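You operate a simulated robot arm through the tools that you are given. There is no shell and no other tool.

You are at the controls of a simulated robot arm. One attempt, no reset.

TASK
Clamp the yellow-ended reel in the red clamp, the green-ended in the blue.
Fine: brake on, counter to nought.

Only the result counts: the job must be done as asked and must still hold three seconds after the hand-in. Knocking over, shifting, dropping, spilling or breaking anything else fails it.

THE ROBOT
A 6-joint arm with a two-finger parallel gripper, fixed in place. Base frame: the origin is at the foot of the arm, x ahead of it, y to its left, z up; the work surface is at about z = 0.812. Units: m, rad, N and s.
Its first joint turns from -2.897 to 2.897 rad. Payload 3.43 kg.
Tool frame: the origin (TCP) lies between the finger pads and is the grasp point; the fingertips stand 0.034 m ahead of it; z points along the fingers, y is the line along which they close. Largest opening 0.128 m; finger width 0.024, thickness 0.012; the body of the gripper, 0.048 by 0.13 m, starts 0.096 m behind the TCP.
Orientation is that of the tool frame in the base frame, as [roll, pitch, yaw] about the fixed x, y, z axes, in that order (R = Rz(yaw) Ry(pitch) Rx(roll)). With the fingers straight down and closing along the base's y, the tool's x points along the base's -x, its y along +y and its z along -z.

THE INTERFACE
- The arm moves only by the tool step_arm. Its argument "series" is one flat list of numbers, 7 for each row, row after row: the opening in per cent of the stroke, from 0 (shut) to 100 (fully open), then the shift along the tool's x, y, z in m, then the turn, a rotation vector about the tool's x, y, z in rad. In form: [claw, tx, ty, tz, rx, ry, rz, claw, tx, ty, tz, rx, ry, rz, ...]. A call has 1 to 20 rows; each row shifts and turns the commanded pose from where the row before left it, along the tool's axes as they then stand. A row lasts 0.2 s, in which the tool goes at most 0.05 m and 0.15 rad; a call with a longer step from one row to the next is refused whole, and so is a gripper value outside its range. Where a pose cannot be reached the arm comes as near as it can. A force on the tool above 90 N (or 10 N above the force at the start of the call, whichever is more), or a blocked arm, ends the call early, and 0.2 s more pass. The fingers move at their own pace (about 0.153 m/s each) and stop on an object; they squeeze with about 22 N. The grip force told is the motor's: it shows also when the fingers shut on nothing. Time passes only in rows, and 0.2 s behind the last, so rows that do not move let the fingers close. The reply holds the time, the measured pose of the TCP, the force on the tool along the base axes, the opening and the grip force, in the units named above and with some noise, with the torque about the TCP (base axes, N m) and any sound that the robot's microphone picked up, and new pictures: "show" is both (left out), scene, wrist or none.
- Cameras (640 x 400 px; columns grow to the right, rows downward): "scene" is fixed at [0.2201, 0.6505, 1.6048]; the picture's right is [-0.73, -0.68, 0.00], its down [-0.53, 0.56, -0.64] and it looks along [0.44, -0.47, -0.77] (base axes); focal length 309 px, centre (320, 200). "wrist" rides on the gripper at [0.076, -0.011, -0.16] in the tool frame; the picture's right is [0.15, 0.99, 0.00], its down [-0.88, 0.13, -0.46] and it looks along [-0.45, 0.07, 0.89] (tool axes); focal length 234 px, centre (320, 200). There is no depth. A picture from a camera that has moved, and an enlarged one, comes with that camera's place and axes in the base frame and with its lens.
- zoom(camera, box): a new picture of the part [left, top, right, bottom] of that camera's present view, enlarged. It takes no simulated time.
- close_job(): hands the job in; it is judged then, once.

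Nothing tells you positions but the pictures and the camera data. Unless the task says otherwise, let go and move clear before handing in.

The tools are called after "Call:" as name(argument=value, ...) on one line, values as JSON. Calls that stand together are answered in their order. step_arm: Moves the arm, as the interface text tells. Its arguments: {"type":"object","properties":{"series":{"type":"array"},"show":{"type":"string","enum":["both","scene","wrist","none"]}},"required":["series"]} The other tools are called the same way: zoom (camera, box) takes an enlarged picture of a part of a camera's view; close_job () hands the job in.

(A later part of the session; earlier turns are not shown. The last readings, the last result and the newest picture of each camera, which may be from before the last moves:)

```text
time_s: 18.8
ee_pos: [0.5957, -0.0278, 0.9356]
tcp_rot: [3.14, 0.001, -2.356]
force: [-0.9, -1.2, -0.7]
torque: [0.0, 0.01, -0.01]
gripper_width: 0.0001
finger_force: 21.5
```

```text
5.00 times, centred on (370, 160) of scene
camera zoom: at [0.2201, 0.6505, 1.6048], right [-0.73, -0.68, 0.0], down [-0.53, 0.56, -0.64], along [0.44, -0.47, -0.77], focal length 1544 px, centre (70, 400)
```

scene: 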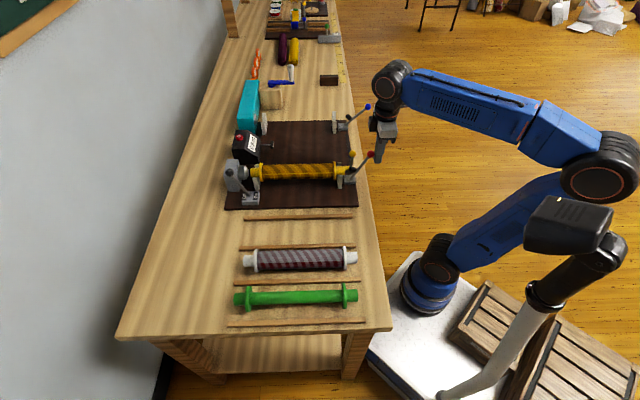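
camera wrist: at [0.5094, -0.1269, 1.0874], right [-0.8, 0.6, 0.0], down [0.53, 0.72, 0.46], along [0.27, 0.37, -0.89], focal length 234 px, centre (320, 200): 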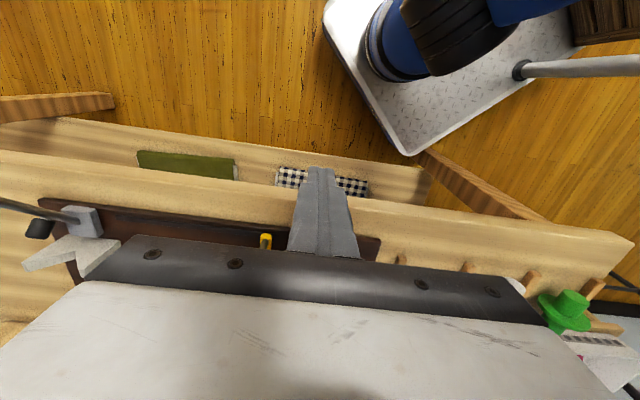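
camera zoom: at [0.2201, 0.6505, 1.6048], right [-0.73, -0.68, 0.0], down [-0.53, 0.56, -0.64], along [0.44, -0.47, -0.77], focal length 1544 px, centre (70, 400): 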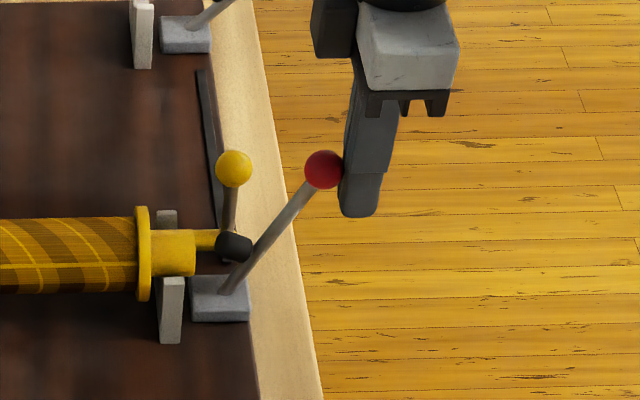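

The lever swings easily with the push. I'll keep pushing it toward upright.

Call:
step_arm(series=[0, -0.012, 0, -0.003, 0, 0, 0, 0, -0.012, 0, -0.003, 0, 0, 0, 0, -0.01, 0, -0.002, 0, 0, 0], show="scene")

Call:
zoom(camera="scene", box=[330, 120, 410, 200])

```text
time_s: 19.6
ee_pos: [0.6198, -0.0021, 0.9445]
tcp_rot: [3.141, 0.0, -2.356]
force: [-0.7, 0.1, 0.0]
torque: [0.01, -0.04, -0.01]
gripper_width: 0.0
finger_force: 22.1
```

scene: 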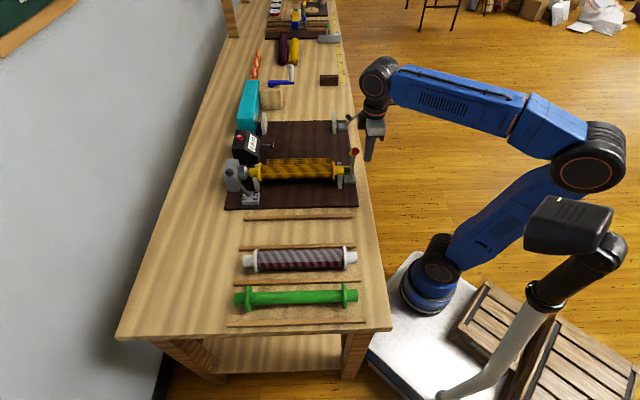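

```text
5.00 times, centred on (370, 160) of scene
camera zoom: at [0.2201, 0.6505, 1.6048], right [-0.73, -0.68, 0.0], down [-0.53, 0.56, -0.64], along [0.44, -0.47, -0.77], focal length 1544 px, centre (70, 400)
```

zoom: 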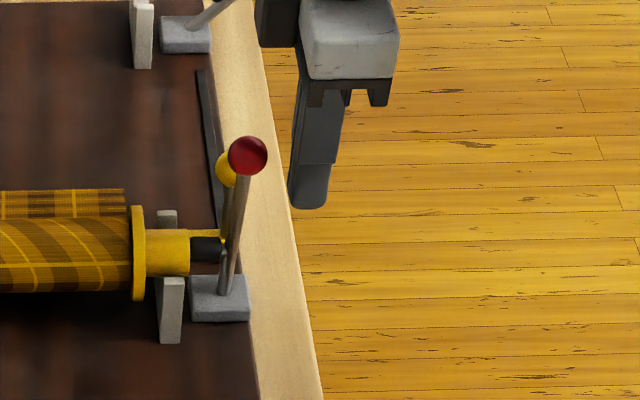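

The lever snapped over and the pad now presses on the stub. Something changed on the wound fabric, so I'll look closely.

Call:
zoom(camera="scene", box=[215, 120, 375, 215])

Call:
zoom(camera="scene", box=[335, 130, 375, 200])

Call:
zoom(camera="scene", box=[220, 130, 280, 210])

```text
4.00 times, centred on (295, 168) of scene
camera zoom: at [0.2201, 0.6505, 1.6048], right [-0.73, -0.68, 0.0], down [-0.53, 0.56, -0.64], along [0.44, -0.47, -0.77], focal length 1235 px, centre (420, 330)
```

zoom: 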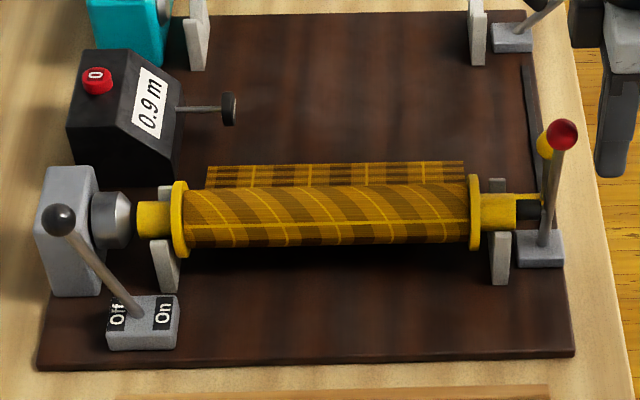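

```text
5.71 times, centred on (355, 165) of scene
camera zoom: at [0.2201, 0.6505, 1.6048], right [-0.73, -0.68, 0.0], down [-0.53, 0.56, -0.64], along [0.44, -0.47, -0.77], focal length 1764 px, centre (120, 400)
```

zoom: 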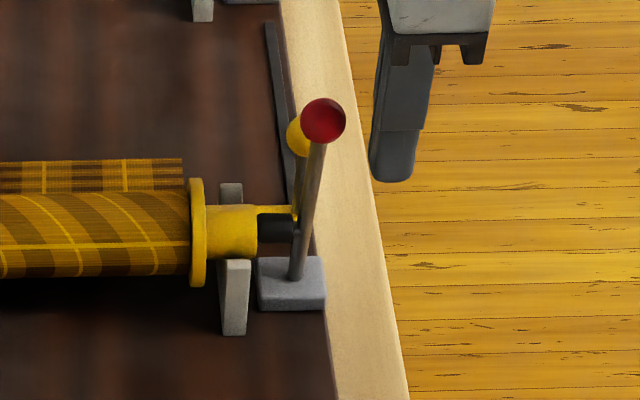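

```text
5.00 times, centred on (250, 170) of scene
camera zoom: at [0.2201, 0.6505, 1.6048], right [-0.73, -0.68, 0.0], down [-0.53, 0.56, -0.64], along [0.44, -0.47, -0.77], focal length 1544 px, centre (670, 350)
```

zoom: 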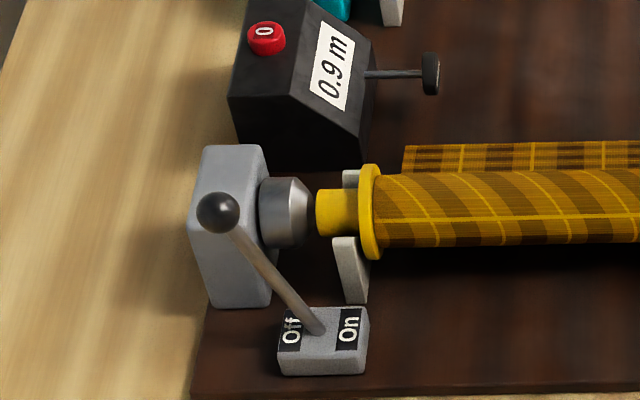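

The red lever is closed, and a strip of fabric now leads from the yellow reel, which looks like the machine recognising the clamped reel. Now I'll back off, rise and go over the green reel.

Call:
step_arm(series=[0, 0.03, 0, -0.01, 0, 0, 0, 0, 0.01, 0, -0.045, 0, 0, 0, 0, 0, 0, -0.05, 0, 0, 0, 0, 0, 0, -0.05, 0, 0, 0, 0, 0, 0, -0.05, 0, 0, 0, 50, -0.0233, 0.0383, 0, 0, 0, 0, 50, -0.0233, 0.0383, 0, 0, 0, 0, 50, -0.0233, 0.0383, 0, 0, 0, 0, 50, -0.0233, 0.0383, 0, 0, 0, 0, 50, -0.0233, 0.0383, 0, 0, 0, 0, 50, -0.0233, 0.0383, 0, 0, 0, 0, 50, -0.0233, 0.0383, 0, 0, 0, 0, 50, -0.0233, 0.0383, 0, 0, 0, 0, 50, -0.0233, 0.0383, 0, 0, 0, 0, 50, -0.0233, 0.0383, 0, 0, 0, 0, 50, -0.0233, 0.0383, 0, 0, 0, 0], show="scene")

Call:
step_arm(series=[50, 0, 0, 0.04, 0, 0, 0, 50, 0, 0, 0.04, 0, 0, 0, 50, 0, 0, 0.04, 0, 0, 0], show="both")

```text
time_s: 23.0
ee_pos: [0.4749, 0.4457, 1.1476]
tcp_rot: [3.142, 0.002, -2.359]
force: [-0.1, 0.2, 1.4]
torque: [0.09, -0.02, 0.04]
gripper_width: 0.0641
finger_force: 0.2
```

scene: 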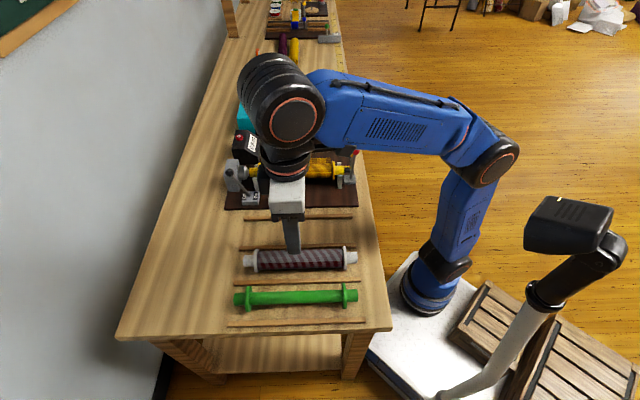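

```text
time_s: 23.8
ee_pos: [0.4723, 0.447, 1.0273]
tcp_rot: [3.141, 0.0, -2.357]
force: [0.5, 0.2, 0.4]
torque: [0.01, 0.02, 0.01]
gripper_width: 0.0638
finger_force: 0.0
camera wrist: at [0.4272, 0.3857, 1.1885], right [-0.8, 0.6, 0.0], down [0.53, 0.72, 0.46], along [0.27, 0.37, -0.89], focal length 234 px, centre (320, 200)
```

scene: 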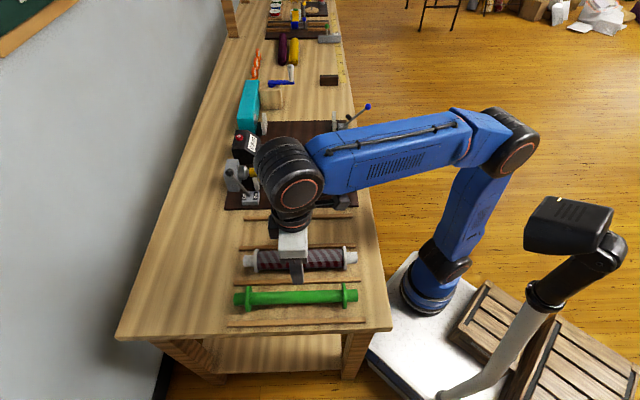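
wrist: 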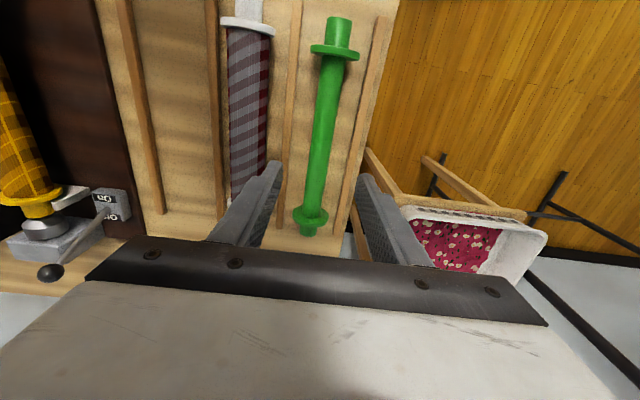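

Call:
zoom(camera="wrist", box=[270, 0, 400, 90])

Call:
zoom(camera="wrist", box=[260, 160, 390, 250])

Call:
zoom(camera="scene", box=[225, 275, 375, 335])

```text
4.44 times, centred on (335, 45) of wrist
camera zoom: at [0.4272, 0.3857, 1.1885], right [-0.8, 0.6, 0.0], down [0.53, 0.72, 0.46], along [0.27, 0.37, -0.89], focal length 1041 px, centre (253, 889)
```

zoom: 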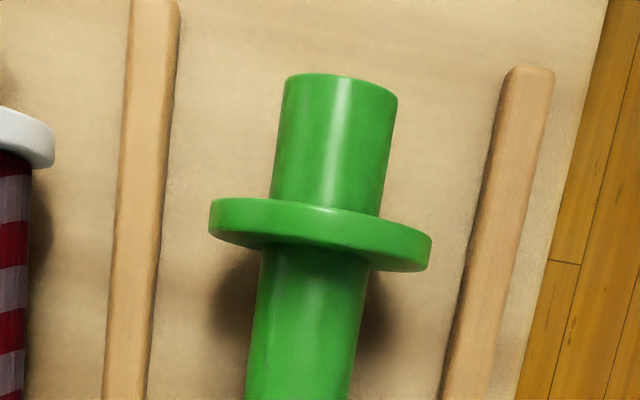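

```text
4.44 times, centred on (325, 205) of wrist
camera zoom: at [0.4272, 0.3857, 1.1885], right [-0.8, 0.6, 0.0], down [0.53, 0.72, 0.46], along [0.27, 0.37, -0.89], focal length 1041 px, centre (298, 178)
```

zoom: 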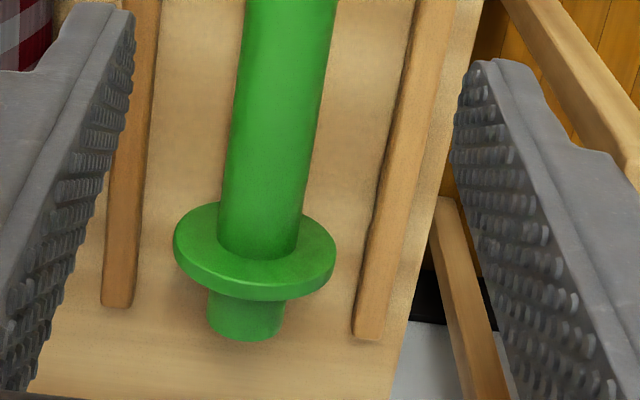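

```text
4.27 times, centred on (300, 305) of scene
camera zoom: at [0.2201, 0.6505, 1.6048], right [-0.73, -0.68, 0.0], down [-0.53, 0.56, -0.64], along [0.44, -0.47, -0.77], focal length 1317 px, centre (405, -248)
```

zoom: 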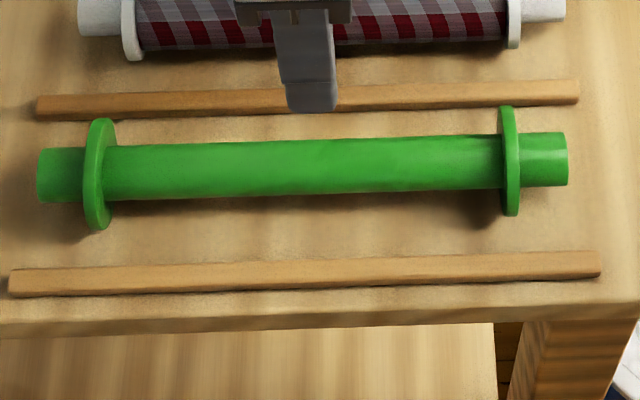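

The green reel's axis is at a≈0.015, its centre at b≈0.662 and its core diameter about 33 mm. I'll grip it ~25 mm to the robot side of centre, to help reach at the far blue station.

Call:
step_arm(series=[42, 0.0131, 0.003, 0, 0, 0, 0, 42, 0, 0, 0.035, 0, 0, 0, 42, 0, 0, 0.035, 0, 0, 0, 42, 0, 0, 0.035, 0, 0, 0], show="wrist")

```text
time_s: 24.8
ee_pos: [0.4626, 0.4401, 0.9235]
tcp_rot: [-3.141, -0.002, -2.358]
force: [0.0, -0.5, -0.2]
torque: [0.02, -0.01, 0.03]
gripper_width: 0.0538
finger_force: 0.1
camera wrist: at [0.4167, 0.3777, 1.0841], right [-0.8, 0.6, 0.0], down [0.53, 0.71, 0.46], along [0.27, 0.37, -0.89], focal length 234 px, centre (320, 200)
```

wrist: 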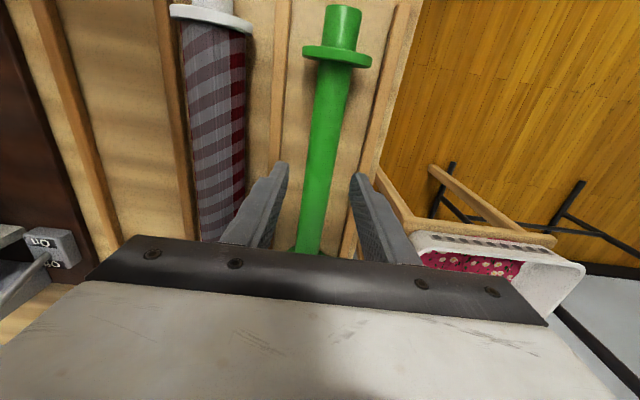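

Call:
step_arm(series=[42, 0, 0.001, 0.035, 0, 0, 0, 42, 0, 0, 0.025, 0, 0, 0, 42, 0, 0, 0.0105, 0, 0, 0, 42, 0, 0, 0, 0, 0, 0], show="wrist")

Call:
step_arm(series=[10, 0, 0, 0, 0, 0, 0, 10, 0, 0, 0, 0, 0, 0, 10, 0, 0, 0, 0, 0, 0], show="wrist")

```text
time_s: 25.8
ee_pos: [0.4609, 0.4403, 0.8521]
tcp_rot: [-3.141, 0.0, -2.356]
force: [0.0, -0.1, -0.6]
torque: [0.0, -0.02, 0.0]
gripper_width: 0.0538
finger_force: 0.1
camera wrist: at [0.4162, 0.3788, 1.0136], right [-0.8, 0.6, 0.0], down [0.53, 0.71, 0.46], along [0.27, 0.37, -0.89], focal length 234 px, centre (320, 200)
```

wrist: 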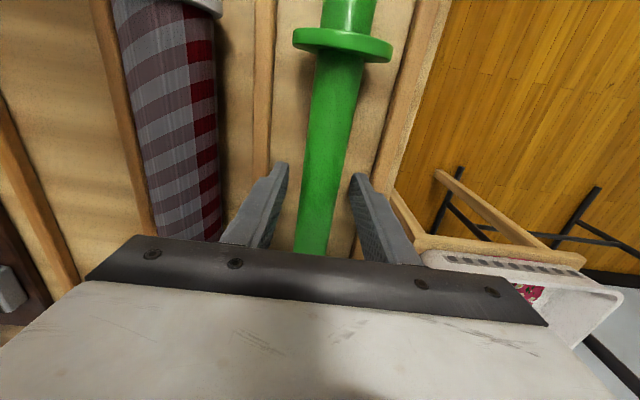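

```text
time_s: 26.6
ee_pos: [0.4625, 0.4412, 0.8525]
tcp_rot: [3.141, -0.001, -2.357]
force: [-0.2, 0.0, -0.7]
torque: [0.01, 0.0, 0.01]
gripper_width: 0.0314
finger_force: 22.7
camera wrist: at [0.4162, 0.3788, 1.0138], right [-0.8, 0.6, 0.0], down [0.53, 0.72, 0.46], along [0.27, 0.37, -0.89], focal length 234 px, centre (320, 200)
```

wrist: 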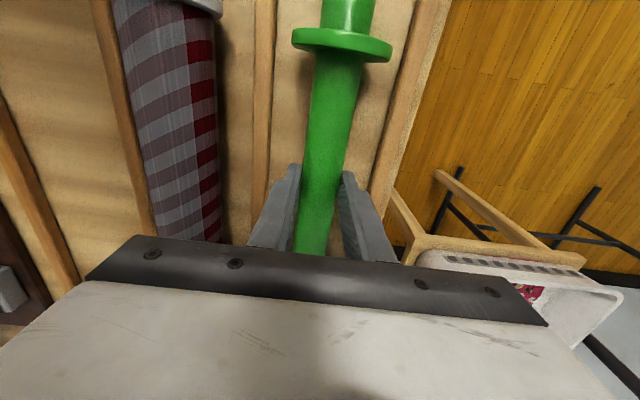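

Green reel gripped (31 mm). I'll lift and carry it high toward the blue station, stopping a bit short to look.

Call:
step_arm(series=[10, 0, 0, -0.02, 0, 0, 0, 10, 0, 0, -0.04, 0, 0, 0, 10, 0, 0, -0.045, 0, 0, 0, 10, 0, 0, -0.045, 0, 0, 0, 10, 0, 0, -0.045, 0, 0, 0, 10, 0, 0, -0.045, 0, 0, 0, 10, 0, 0, -0.04, 0, 0, 0], show="both")

Call:
step_arm(series=[10, 0, -0.03, 0, 0, 0, 0, 10, 0, -0.044, 0, 0, 0, 0, 10, 0, -0.044, 0, 0, 0, 0, 10, 0, -0.044, 0, 0, 0, 0, 10, 0, -0.044, 0, 0, 0, 0, 10, 0, -0.044, 0, 0, 0, 0, 10, 0, -0.044, 0, 0, 0, 0, 10, 0, -0.044, 0, 0, 0, 0, 10, 0, -0.044, 0, 0, 0, 0, 10, 0, -0.044, 0, 0, 0, 0, 10, 0, -0.044, 0, 0, 0, 0, 10, 0, -0.044, 0, 0, 0, 0, 10, 0, -0.044, 0, 0, 0, 0], show="both")

```text
time_s: 28.2
ee_pos: [0.4619, 0.4406, 1.1349]
tcp_rot: [3.141, 0.0, -2.358]
force: [0.6, -0.4, -0.5]
torque: [-0.03, 0.02, 0.03]
gripper_width: 0.0315
finger_force: 21.8
camera wrist: at [0.4164, 0.3783, 1.2958], right [-0.8, 0.6, 0.0], down [0.53, 0.71, 0.46], along [0.27, 0.37, -0.89], focal length 234 px, centre (320, 200)
```

scene: 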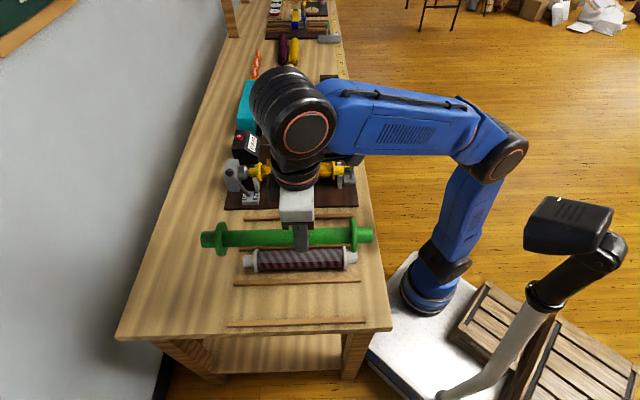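
wrist: 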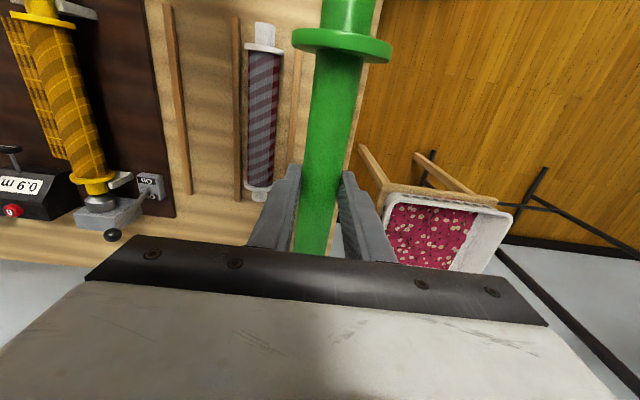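

```text
time_s: 31.0
ee_pos: [0.857, 0.0478, 1.1332]
tcp_rot: [3.142, -0.001, -2.354]
force: [-0.2, 0.0, -0.9]
torque: [-0.01, -0.05, 0.02]
gripper_width: 0.0314
finger_force: 22.0
camera wrist: at [0.8098, -0.0143, 1.2947], right [-0.8, 0.6, 0.0], down [0.53, 0.72, 0.46], along [0.27, 0.37, -0.89], focal length 234 px, centre (320, 200)
```

scene: 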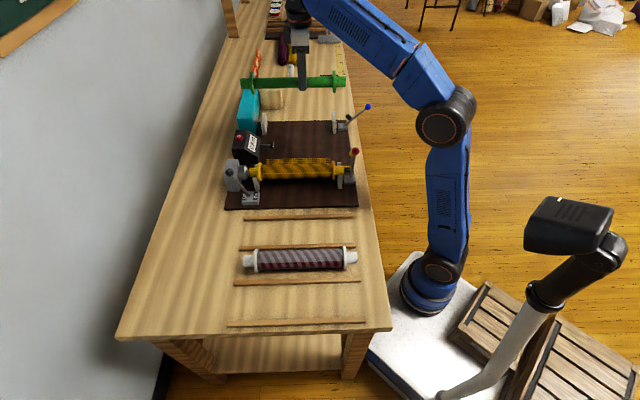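
wrist: 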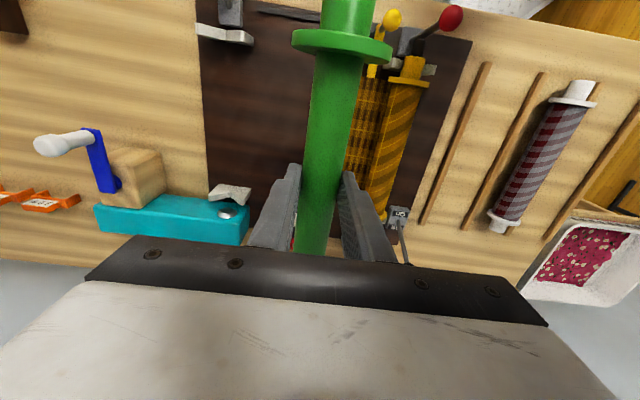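

Call:
zoom(camera="wrist", box=[190, 170, 270, 230])

Call:
zoom(camera="wrist", box=[180, 0, 290, 60])

Call:
zoom(camera="scene", box=[230, 70, 380, 150])

Call:
zoom(camera="wrist", box=[270, 0, 400, 80])

```text
6.67 times, centred on (230, 200) of wrist
camera zoom: at [0.8098, -0.0143, 1.2947], right [-0.8, 0.6, 0.0], down [0.53, 0.72, 0.46], along [0.27, 0.37, -0.89], focal length 1561 px, centre (920, 200)
```

zoom: 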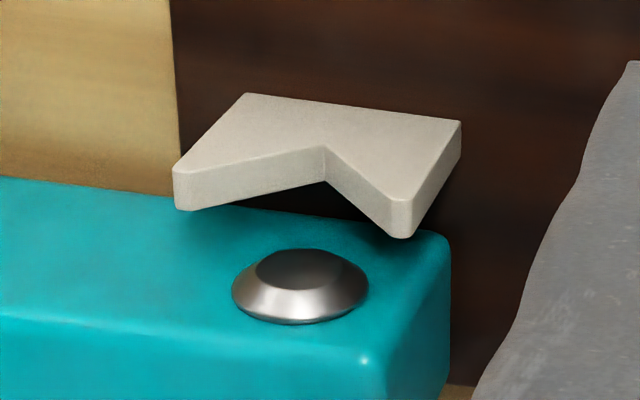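

```text
5.82 times, centred on (235, 30) of wrist
camera zoom: at [0.8098, -0.0143, 1.2947], right [-0.8, 0.6, 0.0], down [0.53, 0.72, 0.46], along [0.27, 0.37, -0.89], focal length 1362 px, centre (814, 1189)
```

zoom: 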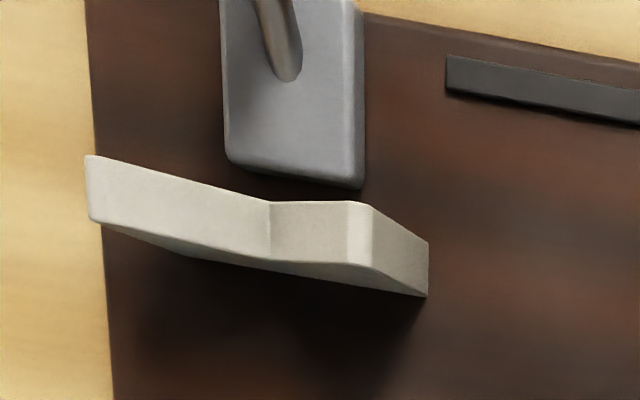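

```text
4.27 times, centred on (305, 110) of scene
camera zoom: at [0.2201, 0.6505, 1.6048], right [-0.73, -0.68, 0.0], down [-0.53, 0.56, -0.64], along [0.44, -0.47, -0.77], focal length 1317 px, centre (384, 584)
```

zoom: 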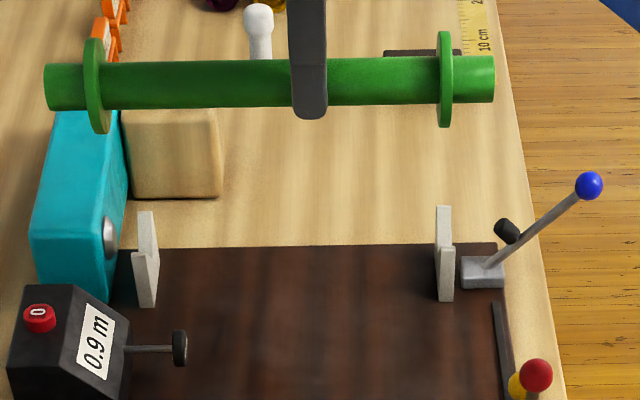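

```text
4.92 times, centred on (335, 40) of wrist
camera zoom: at [0.8098, -0.0143, 1.2947], right [-0.8, 0.6, 0.0], down [0.53, 0.72, 0.46], along [0.27, 0.37, -0.89], focal length 1153 px, centre (246, 988)
```

zoom: 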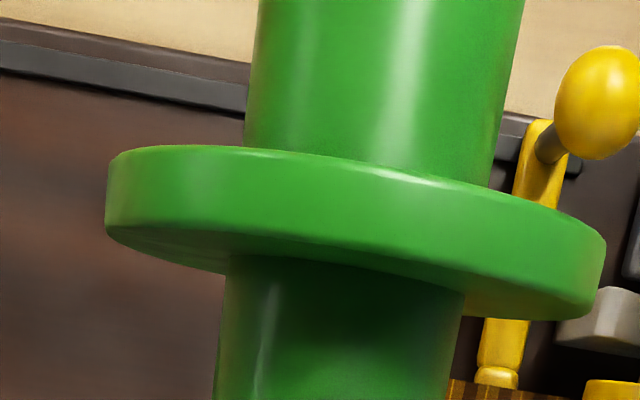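

The blue station mirrors the red one, with its axis at a≈0.740. I'll move the green reel above it and check that the arm reaches.

Call:
step_arm(series=[10, 0, -0.042, 0, 0, 0, 0, 10, 0, -0.042, 0, 0, 0, 0, 10, 0, -0.042, 0, 0, 0, 0, 10, 0, -0.042, 0, 0, 0, 0], show="both")

```text
time_s: 32.0
ee_pos: [0.961, -0.0719, 1.1082]
tcp_rot: [-3.137, 0.004, -2.355]
force: [-0.2, -0.5, -0.8]
torque: [-0.01, -0.01, 0.01]
gripper_width: 0.0314
finger_force: 21.8
out of reach, approached as far as the arm can: row 2, 3, 4
camera wrist: at [0.9133, -0.1335, 1.268], right [-0.8, 0.59, 0.0], down [0.53, 0.72, 0.46], along [0.28, 0.37, -0.89], focal length 234 px, centre (320, 200)
```

scene: 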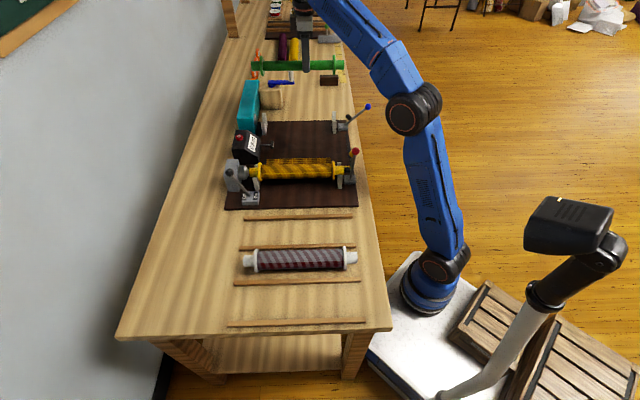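
wrist: 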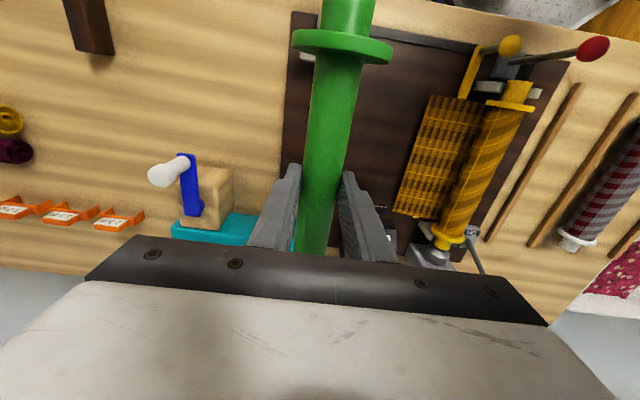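

At this height it's just beyond reach, and it should extend further lower down. I'll descend and check the pose.

Call:
step_arm(series=[10, 0, 0, 0.03, 0, 0, 0, 10, 0, 0, 0.04, 0, 0, 0, 10, 0, 0, 0.04, 0, 0, 0, 10, 0, 0, 0.03, 0, 0, 0], show="both")

```text
time_s: 33.0
ee_pos: [0.9624, -0.0723, 0.9653]
tcp_rot: [-3.141, 0.0, -2.354]
force: [-0.4, -0.2, -0.9]
torque: [-0.04, -0.01, 0.01]
gripper_width: 0.0315
finger_force: 22.4
camera wrist: at [0.9155, -0.1346, 1.1274], right [-0.8, 0.6, 0.0], down [0.53, 0.71, 0.46], along [0.27, 0.37, -0.89], focal length 234 px, centre (320, 200)
```

scene: 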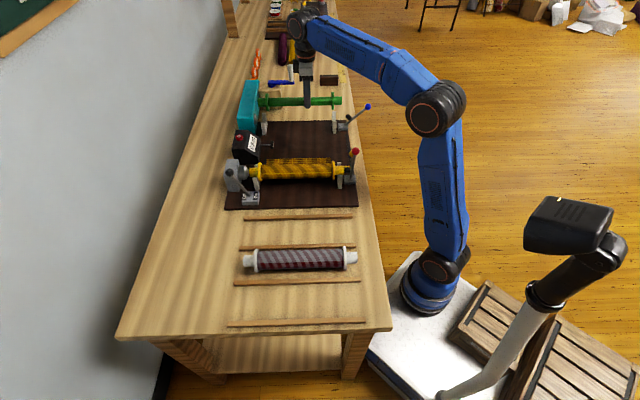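
wrist: 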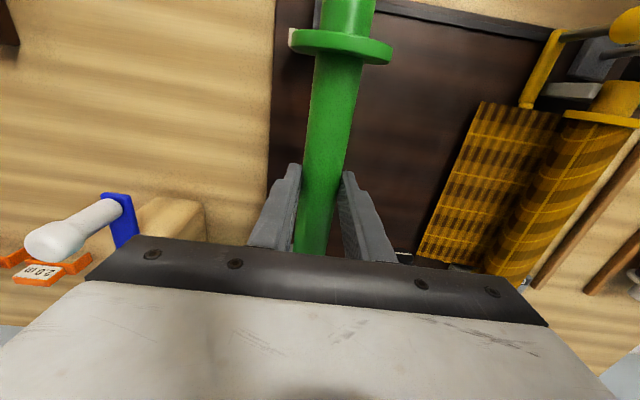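

Call:
step_arm(series=[10, -0.0085, -0.0085, 0, 0, 0, 0, 10, 0, 0, 0.02, 0, 0, 0], show="scene")

Call:
zoom(camera="scene", box=[225, 70, 385, 160])

Call:
zoom(camera="wrist", box=[260, 0, 420, 100])

```text
time_s: 33.6
ee_pos: [0.9748, -0.0734, 0.9449]
tcp_rot: [-3.141, 0.0, -2.356]
force: [0.3, 0.0, -1.7]
torque: [-0.03, 0.0, -0.03]
gripper_width: 0.0313
finger_force: 22.2
```

scene: 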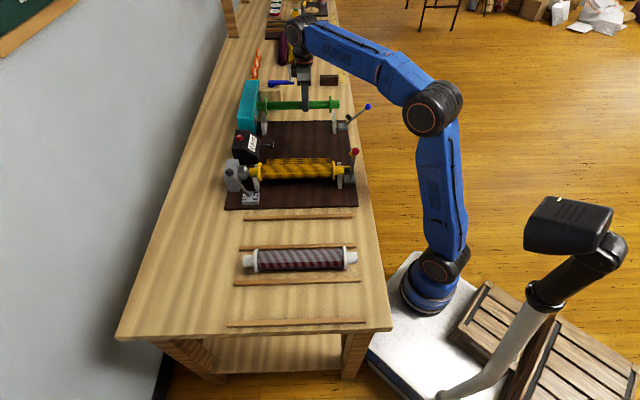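

```text
4.00 times, centred on (305, 115) of scene
camera zoom: at [0.2201, 0.6505, 1.6048], right [-0.73, -0.68, 0.0], down [-0.53, 0.56, -0.64], along [0.44, -0.47, -0.77], focal length 1235 px, centre (380, 540)
```

zoom: 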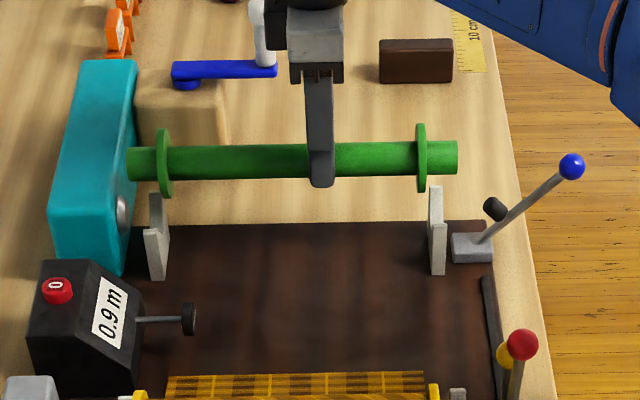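

```text
4.00 times, centred on (340, 50) of wrist
camera zoom: at [0.9273, -0.1349, 1.1065], right [-0.8, 0.6, 0.0], down [0.53, 0.71, 0.46], along [0.27, 0.37, -0.89], focal length 937 px, centre (240, 800)
```

zoom: 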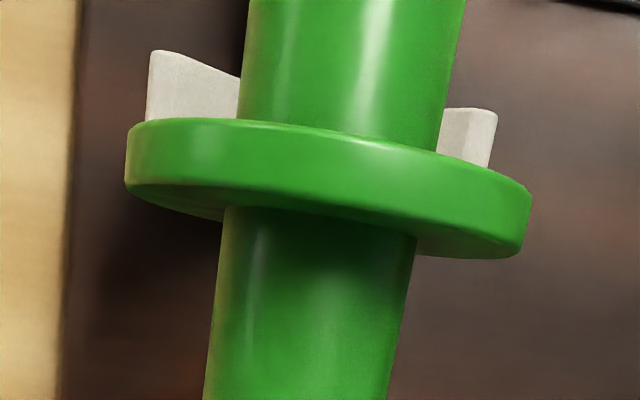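

Alignment over the blue V-blocks looks right (V centre a≈0.741, same as the tool). I'll lower it close to the seat.

Call:
step_arm(series=[10, -0.0015, -0.0005, 0.03, 0, 0, 0, 10, 0, 0, 0.02, 0, 0, 0, 10, 0, 0, 0.006, 0, 0, 0], show="scene")

Call:
zoom(camera="scene", box=[225, 70, 385, 160])

Call:
zoom(camera="wrist", box=[260, 0, 420, 100])

```text
time_s: 34.4
ee_pos: [0.9759, -0.0746, 0.8876]
tcp_rot: [-3.141, 0.0, -2.355]
force: [-0.1, 0.5, -1.0]
torque: [-0.06, 0.0, 0.01]
gripper_width: 0.0314
finger_force: 22.2
```

scene: 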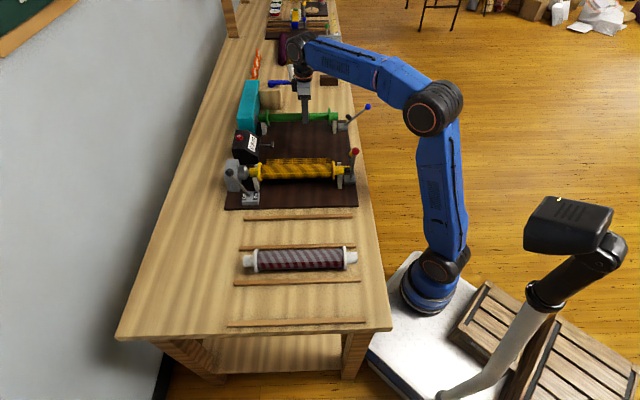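

```text
4.00 times, centred on (305, 115) of scene
camera zoom: at [0.2201, 0.6505, 1.6048], right [-0.73, -0.68, 0.0], down [-0.53, 0.56, -0.64], along [0.44, -0.47, -0.77], focal length 1235 px, centre (380, 540)
```

zoom: 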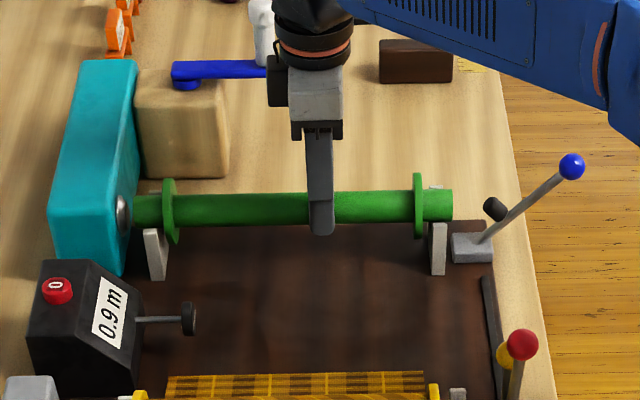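

```text
4.00 times, centred on (340, 50) of wrist
camera zoom: at [0.9302, -0.135, 1.0506], right [-0.8, 0.6, 0.0], down [0.53, 0.71, 0.46], along [0.27, 0.37, -0.89], focal length 937 px, centre (240, 800)
```

zoom: 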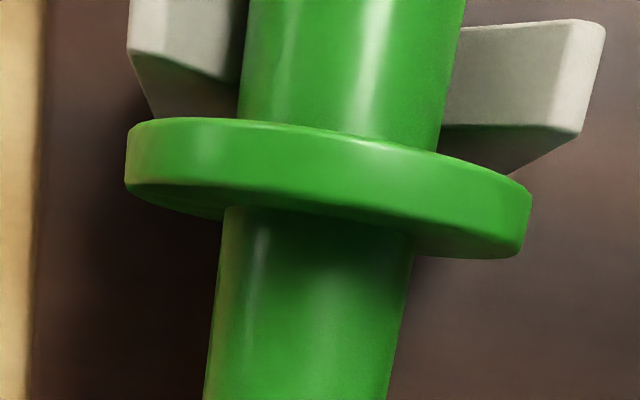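

Call:
step_arm(series=[10, 0, 0, 0.002, 0, 0, 0], show="none")

Call:
step_arm(series=[10, 0, 0, 0.002, 0, 0, 0], show="none")

Call:
step_arm(series=[10, 0, 0, 0.002, 0, 0, 0], show="none")

```text
time_s: 34.8
ee_pos: [0.9765, -0.0734, 0.8872]
tcp_rot: [3.142, -0.001, -2.356]
force: [0.6, 0.7, -1.1]
torque: [-0.05, 0.01, -0.01]
gripper_width: 0.0315
finger_force: 22.4
```

```text
time_s: 35.2
ee_pos: [0.9759, -0.0718, 0.886]
tcp_rot: [3.141, -0.001, -2.355]
force: [-1.5, 2.8, 2.5]
torque: [0.08, -0.02, 0.07]
gripper_width: 0.0312
finger_force: 21.4
```

```text
time_s: 35.6
ee_pos: [0.9768, -0.0713, 0.8856]
tcp_rot: [-3.14, 0.001, -2.357]
force: [-5.9, 5.2, 13.3]
torque: [0.02, 0.1, 0.02]
gripper_width: 0.0313
finger_force: 21.7
```

Call:
step_arm(series=[10, 0, 0, -0.003, 0, 0, 0, 10, 0, 0.0018, 0, 0, 0, 0, 10, 0, 0, 0.002, 0, 0, 0], show="none")

Call:
step_arm(series=[10, 0, 0, 0.0015, 0, 0, 0], show="none")

```text
time_s: 36.4
ee_pos: [0.9764, -0.0719, 0.8847]
tcp_rot: [-3.141, 0.0, -2.356]
force: [-0.8, 1.7, 0.2]
torque: [-0.01, 0.03, 0.03]
gripper_width: 0.0314
finger_force: 22.2
```

```text
time_s: 36.8
ee_pos: [0.9744, -0.0711, 0.8847]
tcp_rot: [-3.141, 0.001, -2.356]
force: [-3.9, 1.2, 6.1]
torque: [0.06, 0.01, -0.08]
gripper_width: 0.0314
finger_force: 22.0
```

Call:
step_arm(series=[10, 0, 0.001, 0.001, 0, 0, 0, 10, 0, 0, 0, 0, 0, 0], show="none")

```text
time_s: 37.4
ee_pos: [0.9744, -0.0713, 0.8837]
tcp_rot: [-3.139, 0.001, -2.355]
force: [12.7, -7.7, 21.2]
torque: [-0.15, -0.32, 0.01]
gripper_width: 0.0314
finger_force: 22.0
```

It's seated between both faces now. I'll ease the load and release.

Call:
step_arm(series=[10, 0, -0.0006, -0.0012, 0, 0, 0, 25, 0, 0, 0, 0, 0, 0, 35, 0, 0, 0, 0, 0, 0, 42, 0, 0, 0, 0, 0, 0], show="both")

Call:
zoom(camera="scene", box=[225, 70, 385, 160])

```text
time_s: 38.4
ee_pos: [0.9743, -0.0702, 0.8839]
tcp_rot: [-3.141, 0.001, -2.355]
force: [-0.1, -0.2, -0.7]
torque: [0.01, -0.02, 0.0]
gripper_width: 0.0539
finger_force: 0.1
camera wrist: at [0.9287, -0.1322, 1.045], right [-0.8, 0.6, 0.0], down [0.53, 0.71, 0.46], along [0.27, 0.37, -0.89], focal length 234 px, centre (320, 200)
```

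scene: 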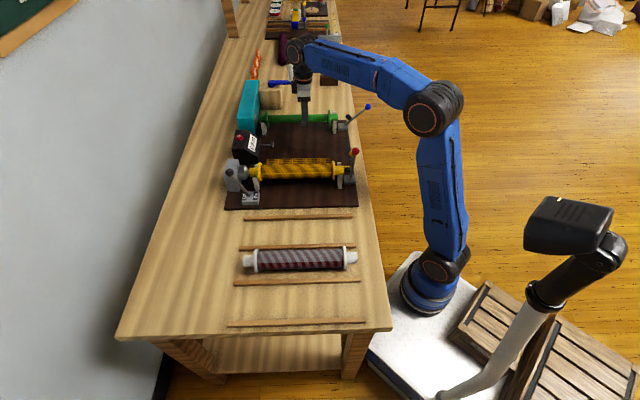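
wrist: 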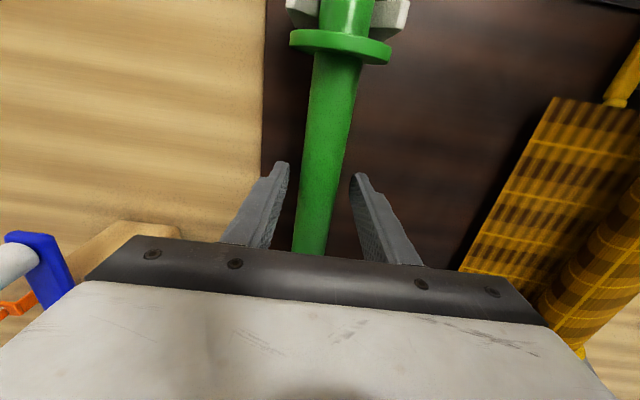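

```text
4.00 times, centred on (305, 115) of scene
camera zoom: at [0.2201, 0.6505, 1.6048], right [-0.73, -0.68, 0.0], down [-0.53, 0.56, -0.64], along [0.44, -0.47, -0.77], focal length 1235 px, centre (380, 540)
```

zoom: 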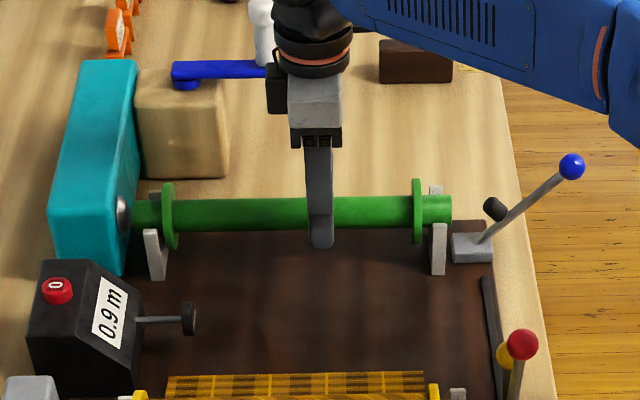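

The green reel rests in the blue V-blocks. I'll rise, close the fingers and move round to the robot side of the blue lever.

Call:
step_arm(series=[42, 0, 0, -0.02, 0, 0, 0, 42, 0, 0, -0.04, 0, 0, 0, 42, 0, 0, -0.045, 0, 0, 0, 42, 0.02, 0, -0.035, 0, 0, 0, 0, 0.04, -0.001, 0, 0, 0, 0, 0, 0.045, -0.001, 0, 0, 0, 0, 0, 0.045, 0, 0, 0, 0, 0, 0, 0.045, 0, 0, 0, 0, 0, 0, 0.045, 0, 0, 0, 0, 0, 0, 0.045, 0, 0, 0, 0, 0, 0, 0.018, 0, 0, 0, 0, 0], show="both")

Call:
zoom(camera="scene", box=[225, 70, 385, 160])

```text
time_s: 40.8
ee_pos: [0.763, -0.2849, 1.0218]
tcp_rot: [3.141, 0.0, -2.356]
force: [0.3, 0.1, -0.3]
torque: [0.0, 0.0, -0.02]
gripper_width: 0.0
finger_force: 21.7
camera wrist: at [0.7161, -0.3461, 1.1836], right [-0.8, 0.6, 0.0], down [0.53, 0.72, 0.46], along [0.27, 0.37, -0.89], focal length 234 px, centre (320, 200)
```

scene: 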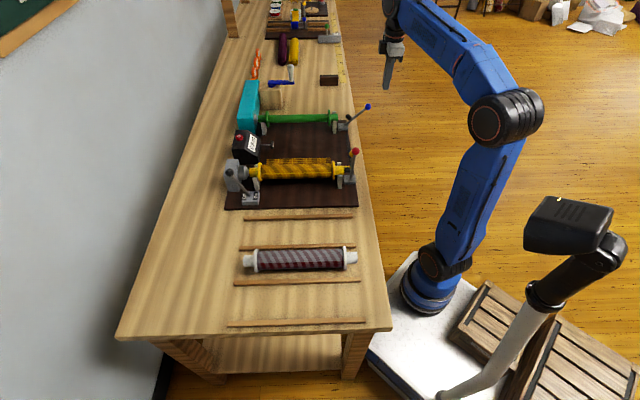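
wrist: 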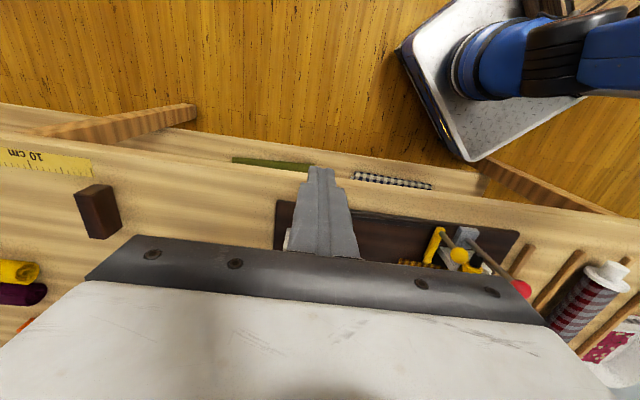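

```text
4.00 times, centred on (305, 115) of scene
camera zoom: at [0.2201, 0.6505, 1.6048], right [-0.73, -0.68, 0.0], down [-0.53, 0.56, -0.64], along [0.44, -0.47, -0.77], focal length 1235 px, centre (380, 540)
```

zoom: 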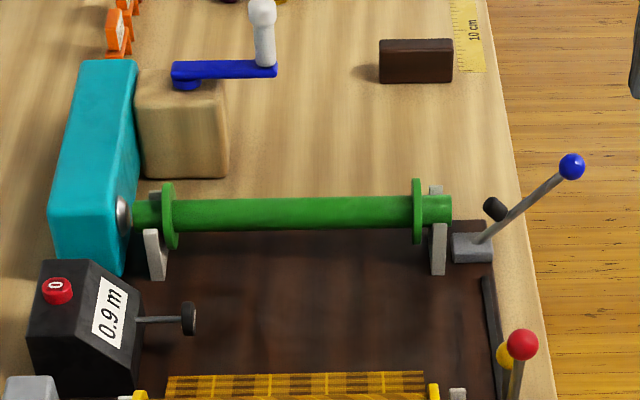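

Call:
step_arm(series=[0, 0, 0, 0.04, 0, 0, 0, 0, 0, 0, 0.04, 0, 0, 0, 0, -0.01, 0, 0.017, 0, 0, 0, 0, -0.015, 0, 0, 0, 0, 0, 0, -0.015, 0, -0.003, 0, 0, 0, 0, -0.015, 0, -0.004, 0, 0, 0, 0, -0.01, 0, -0.003, 0, 0, 0], show="scene")

Call:
zoom(camera="scene", box=[320, 80, 400, 160])

```text
time_s: 42.4
ee_pos: [0.8088, -0.2391, 0.9371]
tcp_rot: [3.139, -0.001, -2.353]
force: [0.1, -0.8, 0.3]
torque: [0.01, -0.04, 0.01]
gripper_width: 0.0001
finger_force: 22.3
```

scene: 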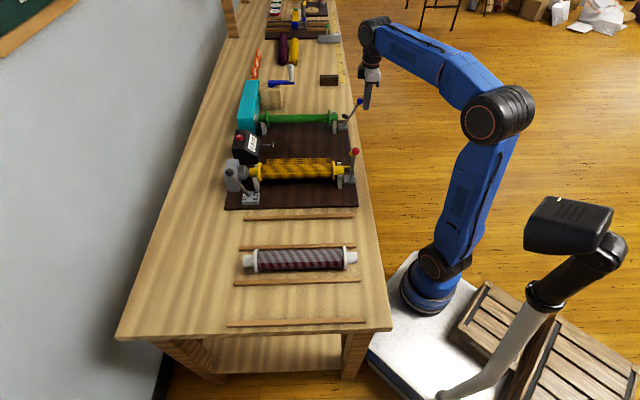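

```text
5.00 times, centred on (360, 120) of scene
camera zoom: at [0.2201, 0.6505, 1.6048], right [-0.73, -0.68, 0.0], down [-0.53, 0.56, -0.64], along [0.44, -0.47, -0.77], focal length 1544 px, centre (120, 600)
```

zoom: 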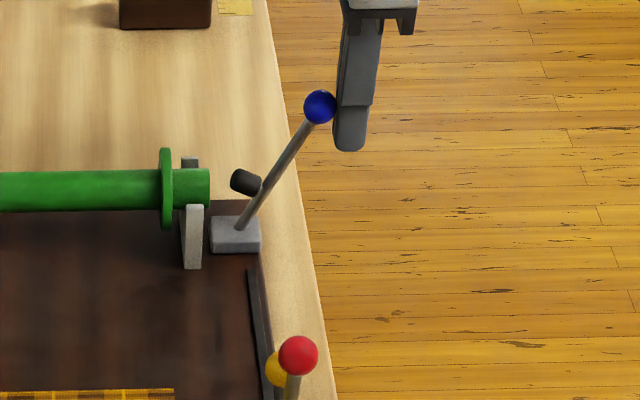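

Call:
step_arm(series=[0, -0.012, 0, -0.003, 0, 0, 0, 0, -0.012, 0, -0.003, 0, 0, 0, 0, -0.01, 0, -0.002, 0, 0, 0], show="scene")

Call:
zoom(camera="scene", box=[320, 80, 400, 160])

Call:
zoom(camera="scene", box=[215, 80, 375, 215])

```text
time_s: 43.2
ee_pos: [0.8317, -0.2165, 0.944]
tcp_rot: [-3.141, -0.001, -2.355]
force: [0.1, 0.8, 0.7]
torque: [0.03, -0.02, 0.0]
gripper_width: 0.0001
finger_force: 21.9
```

scene: 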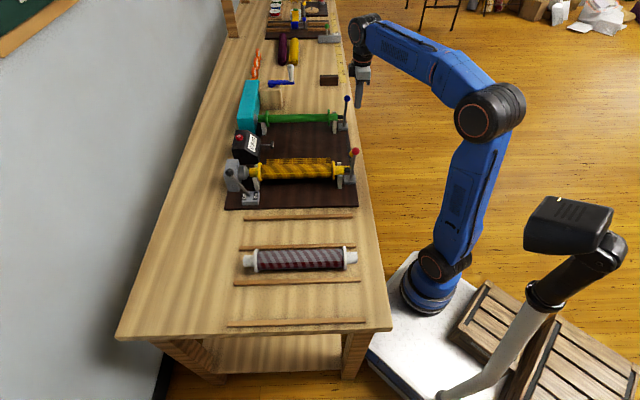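

```text
5.00 times, centred on (360, 120) of scene
camera zoom: at [0.2201, 0.6505, 1.6048], right [-0.73, -0.68, 0.0], down [-0.53, 0.56, -0.64], along [0.44, -0.47, -0.77], focal length 1544 px, centre (120, 600)
```

zoom: 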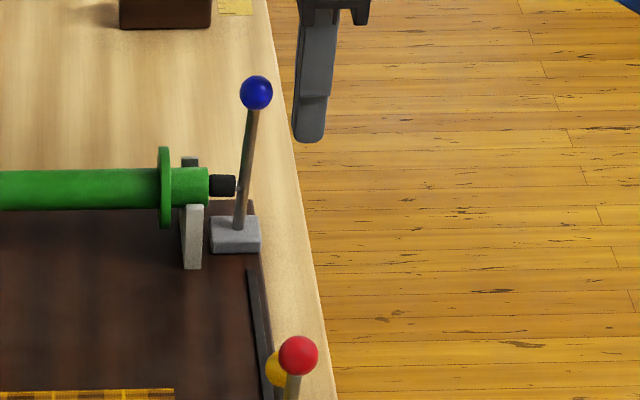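

```text
2.96 times, centred on (295, 148) of scene
camera zoom: at [0.2201, 0.6505, 1.6048], right [-0.73, -0.68, 0.0], down [-0.53, 0.56, -0.64], along [0.44, -0.47, -0.77], focal length 915 px, centre (394, 356)
```

zoom: 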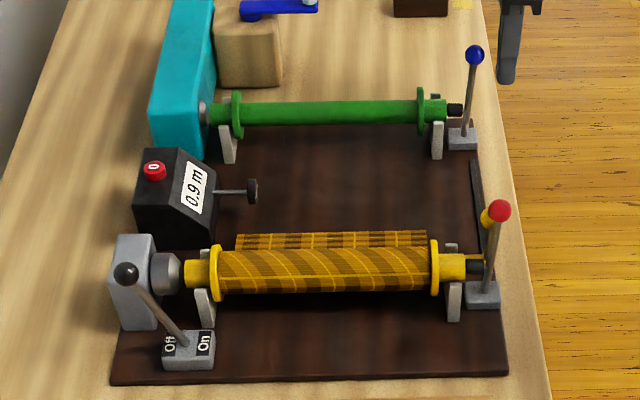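

Both reels are clamped, with each lever upright and its pad against the stub. Next is the brake. I'll back off, rise, and go to a viewpoint near the brake lever on the wall side.

Call:
step_arm(series=[0, 0.03, 0, -0.01, 0, 0, 0, 0, 0.01, 0, -0.045, 0, 0, 0, 0, 0, 0, -0.05, 0, 0, 0, 0, 0, 0, -0.05, 0, 0, 0, 0, -0.03, 0.036, 0, 0, 0, 0, 0, -0.03, 0.036, 0, 0, 0, 0, 0, -0.03, 0.036, 0, 0, 0, 0, 0, -0.03, 0.036, 0, 0, 0, 0, 0, -0.03, 0.036, 0, 0, 0, 0, 0, -0.03, 0.036, 0, 0, 0, 0, 0, -0.03, 0.036, 0, 0, 0, 0, 0, -0.03, 0.036, 0, 0, 0, 0, 0, -0.03, 0.036, 0, 0, 0, 0, 0, -0.03, 0.036, 0, 0, 0, 0, 0, -0.03, 0.036, 0, 0, 0, 0, 0, -0.03, 0.036, 0, 0, 0, 0, 0, -0.03, 0.028, 0, 0, 0, 0], show="both")

```text
time_s: 46.8
ee_pos: [0.7546, 0.3536, 1.0985]
tcp_rot: [-3.141, 0.0, -2.357]
force: [0.1, -0.6, 1.1]
torque: [0.04, -0.02, 0.02]
gripper_width: 0.0
finger_force: 21.9
camera wrist: at [0.7083, 0.2915, 1.2598], right [-0.8, 0.6, 0.0], down [0.53, 0.71, 0.46], along [0.27, 0.37, -0.89], focal length 234 px, centre (320, 200)
```

scene: 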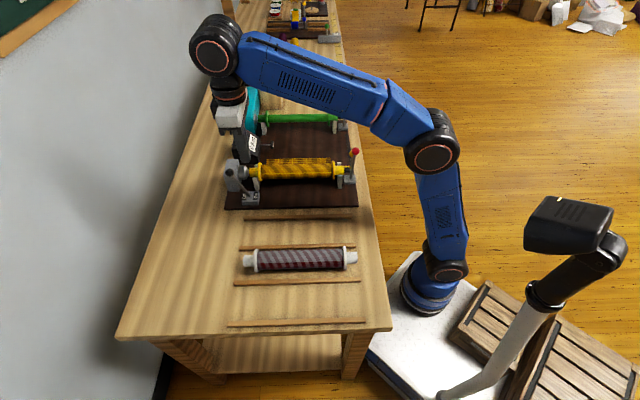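
wrist: 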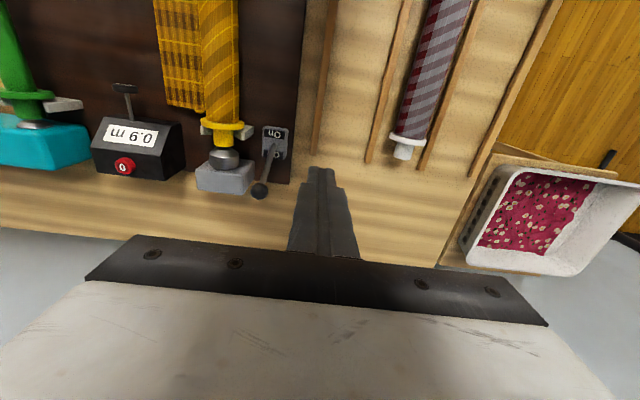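

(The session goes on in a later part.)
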